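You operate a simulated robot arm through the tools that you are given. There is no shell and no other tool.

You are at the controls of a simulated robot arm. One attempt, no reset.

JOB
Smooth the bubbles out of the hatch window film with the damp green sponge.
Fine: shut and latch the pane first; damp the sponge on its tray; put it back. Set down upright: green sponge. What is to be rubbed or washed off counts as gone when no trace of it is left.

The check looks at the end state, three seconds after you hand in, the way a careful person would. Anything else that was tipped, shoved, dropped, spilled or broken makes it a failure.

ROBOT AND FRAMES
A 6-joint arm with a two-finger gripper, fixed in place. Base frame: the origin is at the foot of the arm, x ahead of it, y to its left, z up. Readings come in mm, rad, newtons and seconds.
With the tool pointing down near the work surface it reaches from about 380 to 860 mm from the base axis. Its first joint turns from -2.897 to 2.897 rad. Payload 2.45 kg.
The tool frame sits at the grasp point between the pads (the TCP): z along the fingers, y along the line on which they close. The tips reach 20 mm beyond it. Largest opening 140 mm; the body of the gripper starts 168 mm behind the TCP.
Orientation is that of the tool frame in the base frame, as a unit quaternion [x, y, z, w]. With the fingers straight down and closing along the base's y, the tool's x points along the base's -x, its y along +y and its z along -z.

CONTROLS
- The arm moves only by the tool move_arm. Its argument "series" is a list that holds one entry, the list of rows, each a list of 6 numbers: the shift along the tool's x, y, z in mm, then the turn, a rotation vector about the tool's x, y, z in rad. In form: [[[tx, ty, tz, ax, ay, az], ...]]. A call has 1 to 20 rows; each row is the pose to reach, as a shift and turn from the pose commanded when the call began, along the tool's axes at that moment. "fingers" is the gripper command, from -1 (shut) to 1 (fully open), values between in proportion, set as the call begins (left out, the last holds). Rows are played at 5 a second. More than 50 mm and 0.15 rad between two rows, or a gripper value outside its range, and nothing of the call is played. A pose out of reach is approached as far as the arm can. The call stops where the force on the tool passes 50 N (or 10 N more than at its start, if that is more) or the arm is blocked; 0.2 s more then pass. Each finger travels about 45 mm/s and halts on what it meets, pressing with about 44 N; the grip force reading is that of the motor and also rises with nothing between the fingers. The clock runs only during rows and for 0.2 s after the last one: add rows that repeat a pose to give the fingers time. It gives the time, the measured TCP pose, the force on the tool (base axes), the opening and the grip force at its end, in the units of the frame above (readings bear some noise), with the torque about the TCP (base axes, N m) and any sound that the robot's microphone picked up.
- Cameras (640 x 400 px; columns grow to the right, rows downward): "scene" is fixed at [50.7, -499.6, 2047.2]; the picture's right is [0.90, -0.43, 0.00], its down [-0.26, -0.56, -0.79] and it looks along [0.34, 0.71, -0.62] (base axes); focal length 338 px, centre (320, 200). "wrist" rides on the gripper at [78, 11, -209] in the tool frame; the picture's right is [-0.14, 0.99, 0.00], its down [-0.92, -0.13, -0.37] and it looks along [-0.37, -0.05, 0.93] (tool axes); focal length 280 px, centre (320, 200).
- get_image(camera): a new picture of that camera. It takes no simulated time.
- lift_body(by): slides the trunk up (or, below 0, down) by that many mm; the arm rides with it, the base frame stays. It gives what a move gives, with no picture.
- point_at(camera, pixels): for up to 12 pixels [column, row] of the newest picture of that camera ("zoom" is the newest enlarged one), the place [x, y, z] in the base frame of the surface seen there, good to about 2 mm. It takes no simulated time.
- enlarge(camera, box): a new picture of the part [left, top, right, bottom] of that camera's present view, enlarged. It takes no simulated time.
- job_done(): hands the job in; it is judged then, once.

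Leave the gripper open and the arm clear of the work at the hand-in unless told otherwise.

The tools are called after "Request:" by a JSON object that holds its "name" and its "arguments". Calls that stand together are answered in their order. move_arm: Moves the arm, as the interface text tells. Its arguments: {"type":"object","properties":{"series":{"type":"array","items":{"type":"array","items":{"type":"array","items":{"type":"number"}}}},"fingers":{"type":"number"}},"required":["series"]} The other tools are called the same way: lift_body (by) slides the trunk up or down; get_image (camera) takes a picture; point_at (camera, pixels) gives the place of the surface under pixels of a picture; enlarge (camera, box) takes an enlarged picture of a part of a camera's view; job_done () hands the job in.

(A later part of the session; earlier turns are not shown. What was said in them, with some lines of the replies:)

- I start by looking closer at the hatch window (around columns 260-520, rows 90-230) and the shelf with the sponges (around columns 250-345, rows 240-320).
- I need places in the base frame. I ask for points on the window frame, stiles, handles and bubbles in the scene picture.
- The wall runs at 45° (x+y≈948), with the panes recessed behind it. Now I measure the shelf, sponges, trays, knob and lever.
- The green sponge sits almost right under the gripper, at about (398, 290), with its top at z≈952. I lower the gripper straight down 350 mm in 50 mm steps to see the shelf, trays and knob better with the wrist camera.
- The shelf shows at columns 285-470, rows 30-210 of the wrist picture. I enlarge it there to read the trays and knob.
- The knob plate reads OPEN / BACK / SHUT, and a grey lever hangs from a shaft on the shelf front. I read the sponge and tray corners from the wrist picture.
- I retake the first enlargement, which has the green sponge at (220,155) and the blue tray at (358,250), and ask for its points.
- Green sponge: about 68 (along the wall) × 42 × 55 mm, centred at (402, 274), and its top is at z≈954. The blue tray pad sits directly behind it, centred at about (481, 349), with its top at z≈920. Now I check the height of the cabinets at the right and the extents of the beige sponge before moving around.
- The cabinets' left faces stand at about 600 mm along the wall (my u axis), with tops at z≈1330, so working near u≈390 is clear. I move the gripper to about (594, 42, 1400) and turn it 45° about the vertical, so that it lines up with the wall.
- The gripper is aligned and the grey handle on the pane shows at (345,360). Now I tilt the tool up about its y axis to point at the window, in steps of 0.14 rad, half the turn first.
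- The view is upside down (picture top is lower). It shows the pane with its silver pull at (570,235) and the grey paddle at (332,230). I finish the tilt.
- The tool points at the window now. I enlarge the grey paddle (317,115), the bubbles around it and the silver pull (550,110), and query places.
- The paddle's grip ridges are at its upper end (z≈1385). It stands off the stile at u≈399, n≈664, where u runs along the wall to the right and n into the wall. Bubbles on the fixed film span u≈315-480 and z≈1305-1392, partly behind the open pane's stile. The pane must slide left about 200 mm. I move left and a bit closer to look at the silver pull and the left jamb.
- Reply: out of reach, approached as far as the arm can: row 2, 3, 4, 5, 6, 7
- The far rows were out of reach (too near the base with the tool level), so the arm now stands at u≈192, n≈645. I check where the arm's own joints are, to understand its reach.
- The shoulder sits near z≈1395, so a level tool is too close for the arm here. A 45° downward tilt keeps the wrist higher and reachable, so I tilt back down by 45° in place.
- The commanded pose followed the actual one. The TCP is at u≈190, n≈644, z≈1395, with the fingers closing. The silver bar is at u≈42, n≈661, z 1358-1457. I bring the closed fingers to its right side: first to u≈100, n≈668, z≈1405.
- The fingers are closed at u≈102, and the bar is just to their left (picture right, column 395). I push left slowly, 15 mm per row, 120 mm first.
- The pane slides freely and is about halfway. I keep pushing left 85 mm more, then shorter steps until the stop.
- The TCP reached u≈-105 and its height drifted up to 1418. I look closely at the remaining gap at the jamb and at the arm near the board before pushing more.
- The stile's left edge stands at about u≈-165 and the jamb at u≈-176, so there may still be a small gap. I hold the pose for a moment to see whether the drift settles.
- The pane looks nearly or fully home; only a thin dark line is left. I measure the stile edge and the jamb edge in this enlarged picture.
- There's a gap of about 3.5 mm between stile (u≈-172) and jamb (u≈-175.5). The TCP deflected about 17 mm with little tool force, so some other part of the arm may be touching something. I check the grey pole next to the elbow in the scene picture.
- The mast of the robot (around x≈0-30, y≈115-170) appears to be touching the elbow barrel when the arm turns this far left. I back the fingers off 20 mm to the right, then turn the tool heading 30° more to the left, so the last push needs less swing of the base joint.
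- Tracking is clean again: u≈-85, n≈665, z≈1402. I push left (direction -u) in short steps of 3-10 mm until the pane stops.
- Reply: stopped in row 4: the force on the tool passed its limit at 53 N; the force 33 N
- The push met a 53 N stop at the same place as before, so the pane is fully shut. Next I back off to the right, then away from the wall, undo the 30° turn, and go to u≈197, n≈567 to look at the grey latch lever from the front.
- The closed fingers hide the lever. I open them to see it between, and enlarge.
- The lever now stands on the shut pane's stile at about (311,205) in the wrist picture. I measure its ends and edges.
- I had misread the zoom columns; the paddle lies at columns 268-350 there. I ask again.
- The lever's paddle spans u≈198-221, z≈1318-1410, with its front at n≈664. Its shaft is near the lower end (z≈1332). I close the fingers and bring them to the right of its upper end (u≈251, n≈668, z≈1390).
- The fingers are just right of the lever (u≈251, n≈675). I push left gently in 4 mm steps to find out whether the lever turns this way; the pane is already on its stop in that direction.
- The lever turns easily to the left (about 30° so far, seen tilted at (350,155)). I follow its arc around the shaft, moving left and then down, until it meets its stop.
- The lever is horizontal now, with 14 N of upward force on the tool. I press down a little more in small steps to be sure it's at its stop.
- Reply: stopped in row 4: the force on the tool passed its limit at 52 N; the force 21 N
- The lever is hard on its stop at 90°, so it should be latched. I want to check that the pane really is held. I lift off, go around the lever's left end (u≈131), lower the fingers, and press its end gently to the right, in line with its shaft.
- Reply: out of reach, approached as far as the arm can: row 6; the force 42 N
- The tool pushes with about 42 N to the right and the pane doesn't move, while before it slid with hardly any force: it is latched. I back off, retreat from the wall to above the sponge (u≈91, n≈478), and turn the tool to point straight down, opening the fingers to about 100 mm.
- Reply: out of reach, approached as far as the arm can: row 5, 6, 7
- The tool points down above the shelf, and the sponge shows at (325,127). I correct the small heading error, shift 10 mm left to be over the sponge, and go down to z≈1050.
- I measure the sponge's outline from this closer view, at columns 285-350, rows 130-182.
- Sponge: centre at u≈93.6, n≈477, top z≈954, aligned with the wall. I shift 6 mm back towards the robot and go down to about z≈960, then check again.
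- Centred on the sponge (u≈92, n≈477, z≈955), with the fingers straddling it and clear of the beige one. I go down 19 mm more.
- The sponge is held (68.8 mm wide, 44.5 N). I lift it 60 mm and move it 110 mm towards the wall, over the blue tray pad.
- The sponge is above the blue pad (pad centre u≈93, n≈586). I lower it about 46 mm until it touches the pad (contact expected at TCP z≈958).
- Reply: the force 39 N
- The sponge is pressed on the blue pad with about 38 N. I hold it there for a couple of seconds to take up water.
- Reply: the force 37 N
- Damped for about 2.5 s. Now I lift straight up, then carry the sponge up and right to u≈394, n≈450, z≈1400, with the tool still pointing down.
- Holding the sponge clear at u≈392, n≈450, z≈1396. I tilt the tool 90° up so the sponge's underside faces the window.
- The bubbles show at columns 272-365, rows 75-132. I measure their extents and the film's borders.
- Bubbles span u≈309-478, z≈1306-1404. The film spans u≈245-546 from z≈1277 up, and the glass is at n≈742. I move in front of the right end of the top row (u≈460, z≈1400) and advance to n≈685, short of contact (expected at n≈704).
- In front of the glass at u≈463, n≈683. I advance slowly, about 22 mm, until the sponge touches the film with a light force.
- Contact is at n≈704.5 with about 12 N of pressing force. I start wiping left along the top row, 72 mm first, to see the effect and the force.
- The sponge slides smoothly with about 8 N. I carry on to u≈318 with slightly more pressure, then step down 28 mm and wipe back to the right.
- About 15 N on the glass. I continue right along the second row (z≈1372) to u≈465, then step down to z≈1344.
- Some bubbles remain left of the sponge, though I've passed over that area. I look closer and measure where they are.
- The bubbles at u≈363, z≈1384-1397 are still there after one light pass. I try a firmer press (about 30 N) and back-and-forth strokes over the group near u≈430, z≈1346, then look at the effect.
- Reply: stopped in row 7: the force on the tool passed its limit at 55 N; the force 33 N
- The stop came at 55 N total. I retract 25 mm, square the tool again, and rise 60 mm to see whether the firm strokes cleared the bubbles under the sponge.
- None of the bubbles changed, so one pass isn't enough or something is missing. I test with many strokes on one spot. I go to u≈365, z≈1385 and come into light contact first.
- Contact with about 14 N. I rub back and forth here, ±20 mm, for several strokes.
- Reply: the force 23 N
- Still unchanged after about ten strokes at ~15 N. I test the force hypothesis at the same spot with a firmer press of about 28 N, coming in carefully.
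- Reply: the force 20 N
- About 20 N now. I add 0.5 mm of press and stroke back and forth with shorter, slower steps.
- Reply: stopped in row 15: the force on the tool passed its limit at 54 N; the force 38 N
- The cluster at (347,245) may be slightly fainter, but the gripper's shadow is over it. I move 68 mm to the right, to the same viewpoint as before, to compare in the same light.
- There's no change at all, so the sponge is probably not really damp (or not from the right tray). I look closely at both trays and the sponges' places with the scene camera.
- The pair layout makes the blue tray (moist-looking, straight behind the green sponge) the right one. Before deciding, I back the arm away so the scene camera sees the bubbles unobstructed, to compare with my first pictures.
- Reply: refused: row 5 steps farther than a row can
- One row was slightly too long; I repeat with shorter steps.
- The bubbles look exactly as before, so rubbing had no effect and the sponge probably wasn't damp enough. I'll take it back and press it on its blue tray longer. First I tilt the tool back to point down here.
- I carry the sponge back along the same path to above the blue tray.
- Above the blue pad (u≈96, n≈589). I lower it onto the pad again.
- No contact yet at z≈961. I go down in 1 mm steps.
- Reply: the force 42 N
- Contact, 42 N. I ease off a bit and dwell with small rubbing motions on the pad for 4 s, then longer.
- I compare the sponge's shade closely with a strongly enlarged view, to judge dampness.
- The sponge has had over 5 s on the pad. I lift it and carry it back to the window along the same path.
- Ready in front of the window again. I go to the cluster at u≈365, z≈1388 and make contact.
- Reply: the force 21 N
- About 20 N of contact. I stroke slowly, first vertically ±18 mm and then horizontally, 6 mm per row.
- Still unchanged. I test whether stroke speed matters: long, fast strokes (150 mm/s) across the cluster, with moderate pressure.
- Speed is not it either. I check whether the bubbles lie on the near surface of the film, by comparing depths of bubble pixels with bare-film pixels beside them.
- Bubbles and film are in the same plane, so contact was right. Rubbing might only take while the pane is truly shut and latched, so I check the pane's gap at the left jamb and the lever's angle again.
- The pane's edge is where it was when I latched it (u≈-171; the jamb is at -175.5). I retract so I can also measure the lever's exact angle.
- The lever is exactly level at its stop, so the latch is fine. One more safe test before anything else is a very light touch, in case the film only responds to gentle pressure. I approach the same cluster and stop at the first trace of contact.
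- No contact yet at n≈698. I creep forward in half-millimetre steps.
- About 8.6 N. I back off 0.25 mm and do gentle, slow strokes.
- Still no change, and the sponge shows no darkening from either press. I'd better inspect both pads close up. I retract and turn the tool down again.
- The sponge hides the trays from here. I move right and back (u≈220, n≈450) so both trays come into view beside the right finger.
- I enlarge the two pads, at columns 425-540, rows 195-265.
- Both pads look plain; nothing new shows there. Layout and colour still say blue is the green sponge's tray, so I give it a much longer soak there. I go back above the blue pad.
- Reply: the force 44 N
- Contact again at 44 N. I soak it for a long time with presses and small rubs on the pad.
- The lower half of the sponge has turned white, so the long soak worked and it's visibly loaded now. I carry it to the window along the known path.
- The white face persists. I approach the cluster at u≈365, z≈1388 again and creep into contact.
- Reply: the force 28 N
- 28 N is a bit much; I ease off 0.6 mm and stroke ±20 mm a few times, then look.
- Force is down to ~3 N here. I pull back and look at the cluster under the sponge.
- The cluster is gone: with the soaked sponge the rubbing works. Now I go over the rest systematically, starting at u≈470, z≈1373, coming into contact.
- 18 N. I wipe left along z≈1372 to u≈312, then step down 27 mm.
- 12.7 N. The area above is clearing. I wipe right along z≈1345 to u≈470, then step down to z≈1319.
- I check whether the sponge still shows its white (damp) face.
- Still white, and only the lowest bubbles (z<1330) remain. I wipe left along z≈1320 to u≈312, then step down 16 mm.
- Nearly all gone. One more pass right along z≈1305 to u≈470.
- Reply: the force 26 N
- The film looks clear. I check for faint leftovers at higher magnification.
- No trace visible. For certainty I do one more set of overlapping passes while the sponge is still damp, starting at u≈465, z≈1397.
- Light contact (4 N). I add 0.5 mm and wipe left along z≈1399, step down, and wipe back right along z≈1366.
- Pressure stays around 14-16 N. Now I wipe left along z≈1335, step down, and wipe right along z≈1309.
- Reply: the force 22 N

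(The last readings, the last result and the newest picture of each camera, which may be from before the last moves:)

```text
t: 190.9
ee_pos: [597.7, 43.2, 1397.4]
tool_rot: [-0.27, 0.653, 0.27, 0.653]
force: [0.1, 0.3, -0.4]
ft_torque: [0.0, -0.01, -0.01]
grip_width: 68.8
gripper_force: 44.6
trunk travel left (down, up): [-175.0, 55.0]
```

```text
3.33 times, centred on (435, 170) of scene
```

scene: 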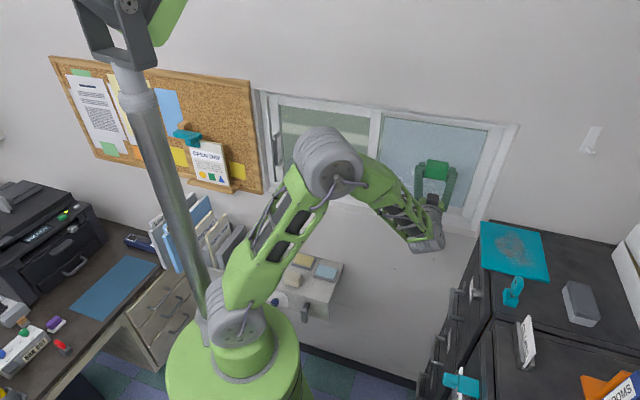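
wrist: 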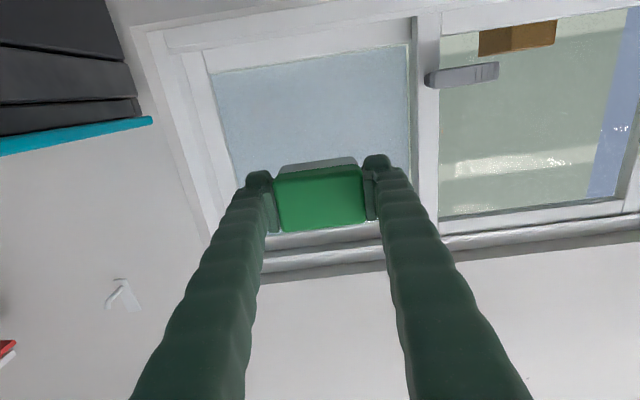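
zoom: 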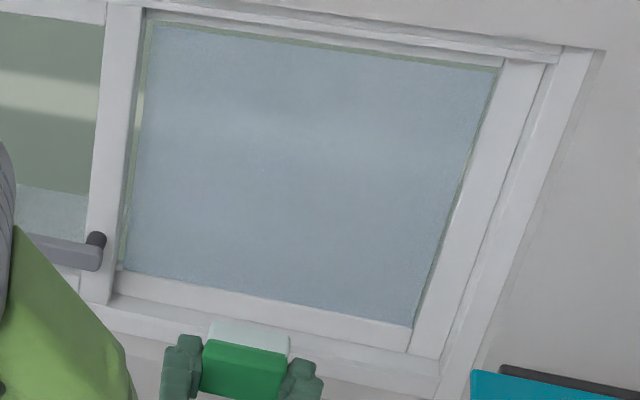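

The film is clean. Now I put the sponge back. First I tilt the tool down again here.

Request:
{"name": "move_arm", "arguments": {"series": [[[0, 0, 0, 0, 0.131, 0], [0, 0, 0, 0, 0.262, 0], [0, 0, 0, 0, 0.393, 0], [0, 0, 0, 0, 0.524, 0], [0, 0, 0, 0, 0.655, 0], [0, 0, 0, 0, 0.786, 0], [0, 0, 0, 0, 0.917, 0], [0, 0, 0, 0, 1.048, 0], [0, 0, 0, 0, 1.179, 0], [0, 0, 0, 0, 1.31, 0], [0, 0, 0, 0, 1.44, 0], [0, 0, 0, 0, 1.571, 0], [0, 0, 0, 0, 1.571, 0]]]}}

Request:
{"name": "move_arm", "arguments": {"series": [[[-2, 27, 35, 0, 0, 0], [-4, 54, 70, 0, 0, 0], [-6, 81, 105, 0, 0, 0], [-8, 108, 140, 0, 0, 0], [-10, 135, 175, 0, 0, 0], [-12, 162, 210, 0, 0, 0], [-14, 189, 245, 0, 0, 0], [-16, 216, 280, 0, 0, 0], [-18, 243, 315, 0, 0, 0], [-20, 270, 345, 0, 0, 0], [-22, 290, 370, 0, 0, 0], [-24, 300, 387, 0, 0, 0], [-24, 300, 387, 0, 0, 0]]]}}

Request:
{"name": "get_image", "arguments": {"camera": "wrist"}}

Request:
{"name": "enlarge", "arguments": {"camera": "scene", "box": [270, 220, 360, 310]}}

```text
t: 193.7
ee_pos: [597.5, 40.4, 1397.8]
tool_rot: [-0.381, 0.924, -0.001, 0.0]
force: [0.7, -0.3, -0.1]
ft_torque: [-0.01, -0.02, -0.03]
grip_width: 68.8
gripper_force: 43.9
trunk travel left (down, up): [-175.0, 55.0]
```

```text
t: 196.5
ee_pos: [401.9, 271.9, 1010.4]
tool_rot: [-0.383, 0.924, 0.0, 0.0]
force: [-1.0, -1.1, -1.0]
ft_torque: [-0.02, -0.02, 0.01]
grip_width: 68.5
gripper_force: 43.9
trunk travel left (down, up): [-175.0, 55.0]
```

```text
taken
```

wrist: 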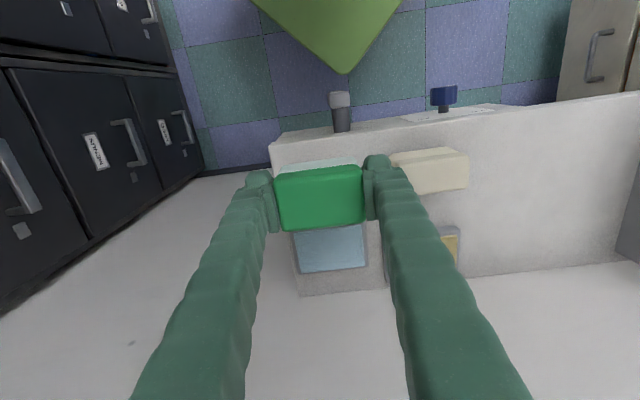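

```text
4.44 times, centred on (315, 265) of scene
```

zoom: 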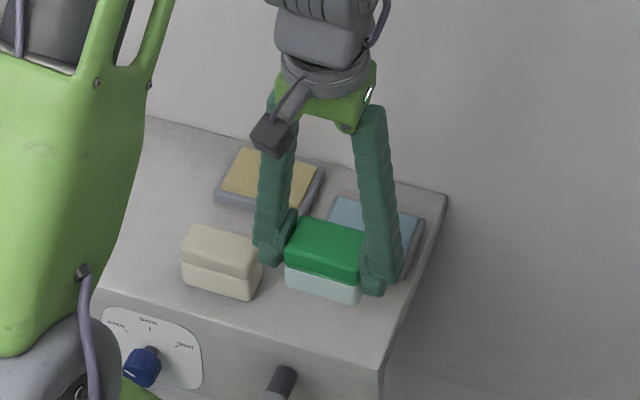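

Right above the original spot (u≈92, n≈476). I lower to just above the shelf, then creep to contact (expected at TCP z≈941).

Request:
{"name": "move_arm", "arguments": {"series": [[[0, 0, 25, 0, 0, 0], [0, 0, 45, 0, 0, 0], [0, 0, 58, 0, 0, 0], [0, 0, 63, 0, 0, 0], [0, 0, 65, 0, 0, 0], [0, 0, 65, 0, 0, 0]]]}}

Request:
{"name": "move_arm", "arguments": {"series": [[[0, 0, 1, 0, 0, 0], [0, 0, 2, 0, 0, 0], [0, 0, 3, 0, 0, 0], [0, 0, 3.6, 0, 0, 0], [0, 0, 3.6, 0, 0, 0]]]}}

```text
t: 197.9
ee_pos: [402.7, 269.9, 946.1]
tool_rot: [-0.382, 0.924, -0.001, 0.0]
force: [-0.5, 0.2, -0.2]
ft_torque: [0.01, 0.01, -0.02]
grip_width: 68.4
gripper_force: 43.7
trunk travel left (down, up): [-175.0, 55.0]
```

```text
t: 199.1
ee_pos: [401.4, 270.6, 944.3]
tool_rot: [-0.382, 0.924, 0.0, 0.001]
force: [-5.3, 3.2, 24.9]
ft_torque: [-0.19, -0.05, 0.02]
grip_width: 68.1
gripper_force: 43.6
trunk travel left (down, up): [-175.0, 55.0]
```

Sponge is on the shelf (25 N). I ease off 0.8 mm, then open the fingers to about 85 mm, which stays clear of the beige sponge.

Request:
{"name": "move_arm", "arguments": {"series": [[[0, 0, -0.8, 0, 0, 0], [0, 0, -0.8, 0, 0, 0]]]}}

Request:
{"name": "move_arm", "arguments": {"series": [[[0, 0, 0, 0, 0, 0], [0, 0, 0, 0, 0, 0], [0, 0, 0, 0, 0, 0], [0, 0, 0, 0, 0, 0], [0, 0, 0, 0, 0, 0]]], "fingers": 0.214}}

Request:
{"name": "get_image", "arguments": {"camera": "wrist"}}

Request:
{"name": "enlarge", "arguments": {"camera": "scene", "box": [270, 230, 350, 310]}}

```text
t: 199.7
ee_pos: [402.3, 270.7, 943.9]
tool_rot: [-0.382, 0.924, 0.0, 0.0]
force: [-2.7, 3.0, 30.0]
ft_torque: [-0.17, -0.11, -0.02]
grip_width: 68.6
gripper_force: 44.2
trunk travel left (down, up): [-175.0, 55.0]
```

```text
t: 200.9
ee_pos: [402.8, 270.4, 943.4]
tool_rot: [-0.382, 0.924, 0.0, 0.0]
force: [0.2, -0.3, 0.4]
ft_torque: [0.01, -0.02, 0.02]
grip_width: 84.8
gripper_force: 0.2
trunk travel left (down, up): [-175.0, 55.0]
```

```text
taken
```

wrist: 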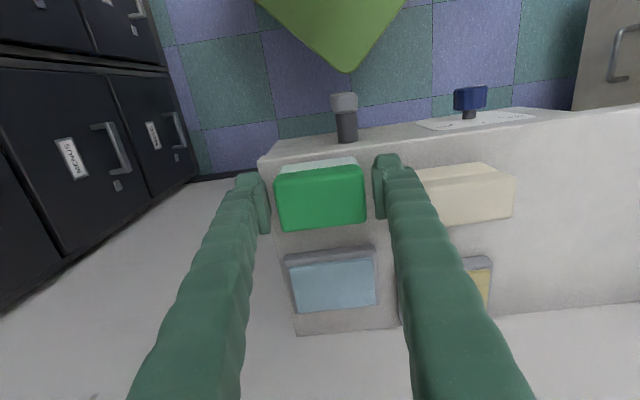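

```text
5.00 times, centred on (310, 270) of scene
```

zoom: 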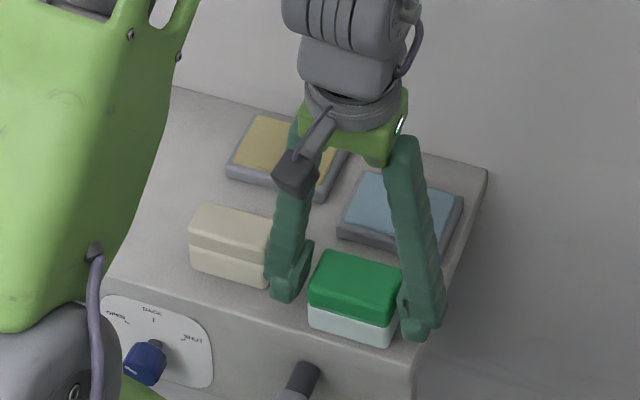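

The sponge stands upright and free. I lift the gripper straight up and check.

Request:
{"name": "move_arm", "arguments": {"series": [[[0, 0, -10, 0, 0, 0], [0, 0, -25, 0, 0, 0], [0, 0, -50, 0, 0, 0], [0, 0, -90, 0, 0, 0], [0, 0, -130, 0, 0, 0], [0, 0, -170, 0, 0, 0]]]}}

Request:
{"name": "get_image", "arguments": {"camera": "wrist"}}

Request:
{"name": "enlarge", "arguments": {"camera": "wrist", "box": [250, 80, 450, 250]}}

Request:
{"name": "point_at", "arguments": {"camera": "zoom", "pixels": [[115, 165], [215, 160], [165, 130], [165, 190], [165, 160], [165, 240], [270, 140]]}}

```text
t: 202.3
ee_pos: [402.0, 271.1, 1113.9]
tool_rot: [-0.382, 0.924, 0.001, 0.0]
force: [-0.8, -0.8, 0.5]
ft_torque: [0.03, 0.01, 0.0]
grip_width: 84.8
gripper_force: 0.0
trunk travel left (down, up): [-175.0, 55.0]
```

```text
taken
```

wrist: 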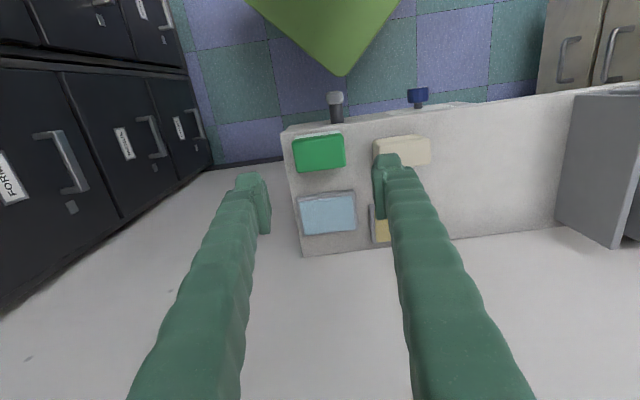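

```text
2.35 times, centred on (350, 165) of wrist
```

zoom: 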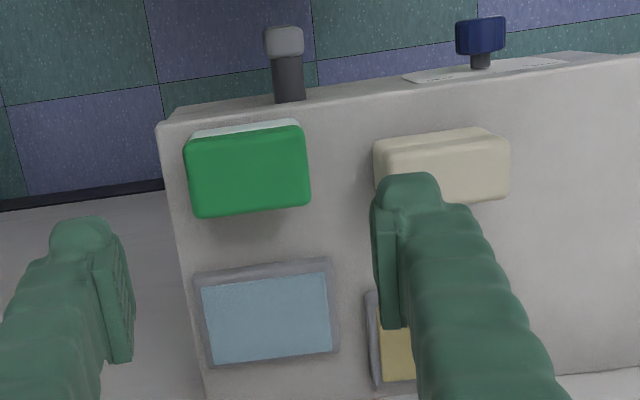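

```text
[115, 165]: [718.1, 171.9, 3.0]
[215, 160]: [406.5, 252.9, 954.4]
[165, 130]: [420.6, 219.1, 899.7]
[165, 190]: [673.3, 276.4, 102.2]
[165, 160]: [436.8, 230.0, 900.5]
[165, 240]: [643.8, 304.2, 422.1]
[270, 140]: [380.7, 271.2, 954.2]
```

The sponge stands flat (top z≈954). I check its footprint against the original place.

Request:
{"name": "point_at", "arguments": {"camera": "zoom", "pixels": [[192, 165], [305, 145], [250, 133], [250, 208], [205, 212], [305, 200], [245, 170], [262, 320], [440, 150]]}}

Request:
{"name": "get_image", "arguments": {"camera": "scene"}}

```text
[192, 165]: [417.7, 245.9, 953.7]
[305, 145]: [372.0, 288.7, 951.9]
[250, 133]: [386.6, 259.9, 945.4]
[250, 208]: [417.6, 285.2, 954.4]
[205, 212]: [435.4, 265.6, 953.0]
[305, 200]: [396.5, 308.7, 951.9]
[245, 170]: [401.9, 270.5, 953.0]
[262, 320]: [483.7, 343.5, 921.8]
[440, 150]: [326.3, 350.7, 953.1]
```

```text
taken
```

scene: 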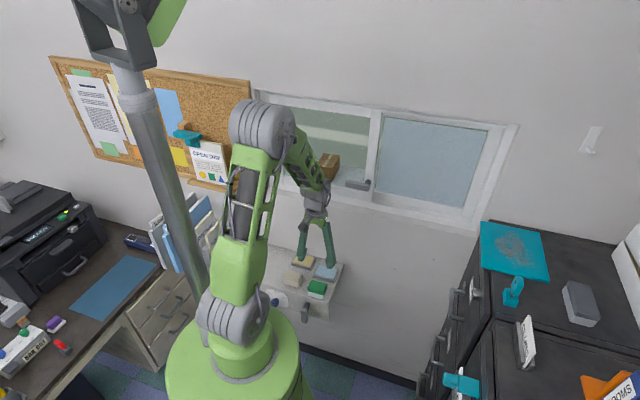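

The sponge is back within ~3 mm of its original place, upright. I raise the arm well clear and open the gripper fully.

Request:
{"name": "move_arm", "arguments": {"series": [[[0, 0, -45, 0, 0, 0], [0, 0, -90, 0, 0, 0], [0, 0, -135, 0, 0, 0], [0, 0, -180, 0, 0, 0], [0, 0, -225, 0, 0, 0], [0, 0, -270, 0, 0, 0], [0, 0, -315, 0, 0, 0], [0, 0, -350, 0, 0, 0], [0, 0, -350, 0, 0, 0]]], "fingers": 1}}

Request:
{"name": "get_image", "arguments": {"camera": "scene"}}

Request:
{"name": "enlarge", "arguments": {"camera": "scene", "box": [250, 80, 530, 255]}}

Request:
{"name": "enlarge", "arguments": {"camera": "scene", "box": [255, 235, 351, 310]}}

```text
t: 204.3
ee_pos: [403.5, 271.0, 1464.2]
tool_rot: [-0.382, 0.924, 0.0, 0.0]
force: [-1.1, 0.5, 0.5]
ft_torque: [-0.02, 0.0, -0.02]
grip_width: 140.1
gripper_force: 0.0
trunk travel left (down, up): [-175.0, 55.0]
```

```text
taken
```

scene: 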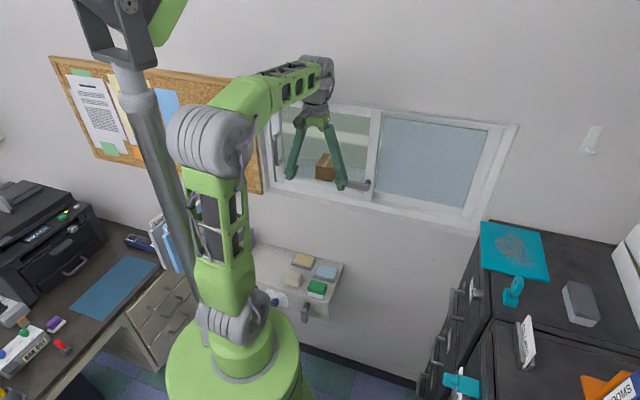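

```text
2.29 times, centred on (390, 168) of scene
```

zoom: 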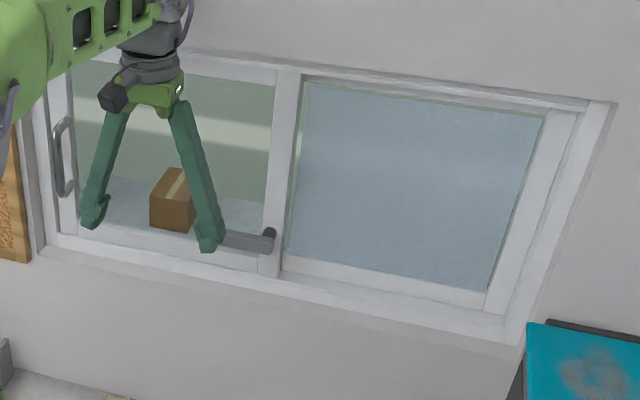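

```text
5.33 times, centred on (303, 272) of scene
```

zoom: 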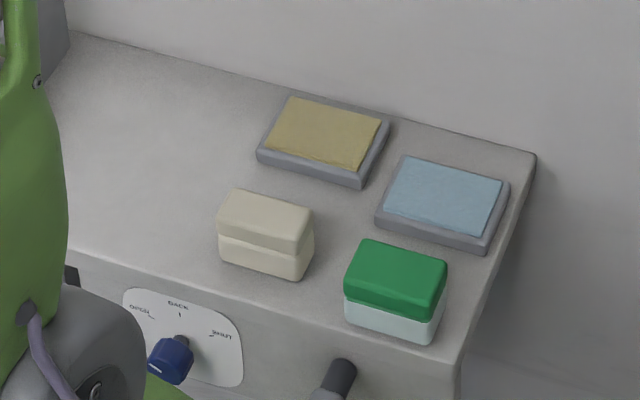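

Everything is in place. One last check is that the pane still sits at its stop: I measure the gap at the left jamb again.

Request:
{"name": "enlarge", "arguments": {"camera": "scene", "box": [260, 155, 290, 185]}}

Request:
{"name": "point_at", "arguments": {"camera": "zoom", "pixels": [[200, 300], [230, 300], [250, 300], [260, 300], [270, 300], [280, 300], [290, 300], [300, 300], [310, 300], [320, 300], [330, 300], [350, 300]]}}

```text
13.33 times, centred on (275, 170) of scene
```

zoom: 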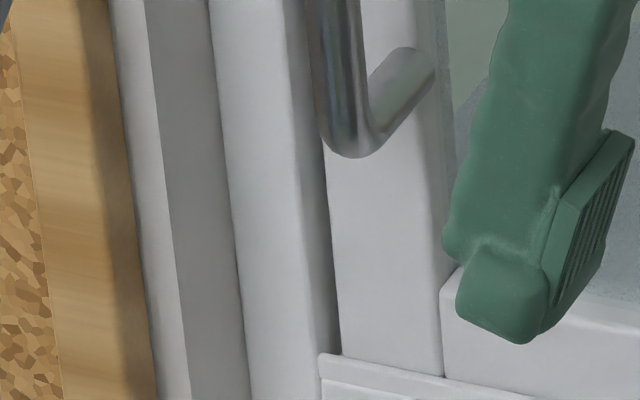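

```text
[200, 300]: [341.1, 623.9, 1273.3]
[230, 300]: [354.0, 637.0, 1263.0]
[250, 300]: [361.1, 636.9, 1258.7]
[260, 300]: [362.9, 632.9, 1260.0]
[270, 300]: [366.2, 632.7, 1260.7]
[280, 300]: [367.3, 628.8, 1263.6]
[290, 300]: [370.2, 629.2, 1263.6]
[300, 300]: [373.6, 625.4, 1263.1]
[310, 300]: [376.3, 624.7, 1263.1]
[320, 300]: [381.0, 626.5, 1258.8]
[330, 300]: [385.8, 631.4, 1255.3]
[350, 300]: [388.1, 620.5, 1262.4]
```

The gap (~3.5 mm) is the same as when the pane was on its stop. The pane is shut and latched, the film is clear, the sponge is back upright, and the gripper is open and clear. I hand in.

Request:
{"name": "job_done", "arguments": {}}

```text
The job is handed in.
```

The bubbles are out of the hatch window film, and I've handed the job in.

- **Pane:** I slid it shut against its stop and turned the latch lever to its end stop. It held when I pushed it towards open with about 42 N. Before latching, it had slid almost freely.
- **Sponge:** It needed a long soak on the blue tray behind it. Two shorter presses did nothing to the bubbles. After the third, longer press its lower half turned white and the bubbles rubbed off. The lower half was still white when I set it down.
- **Film:** I went over the whole bubble area twice with the damp sponge, and no trace shows in enlarged pictures from either camera.
- **Put back:** The green sponge stands upright, about 3 mm from where it was. The beige sponge, the yellow tray, the knob and the shelf lever were left alone.

While I was pushing the pane shut, the robot's elbow seemed to touch its own mast. I backed off and finished that push with the gripper turned further left.

The gripper is open and the arm is clear of the work.
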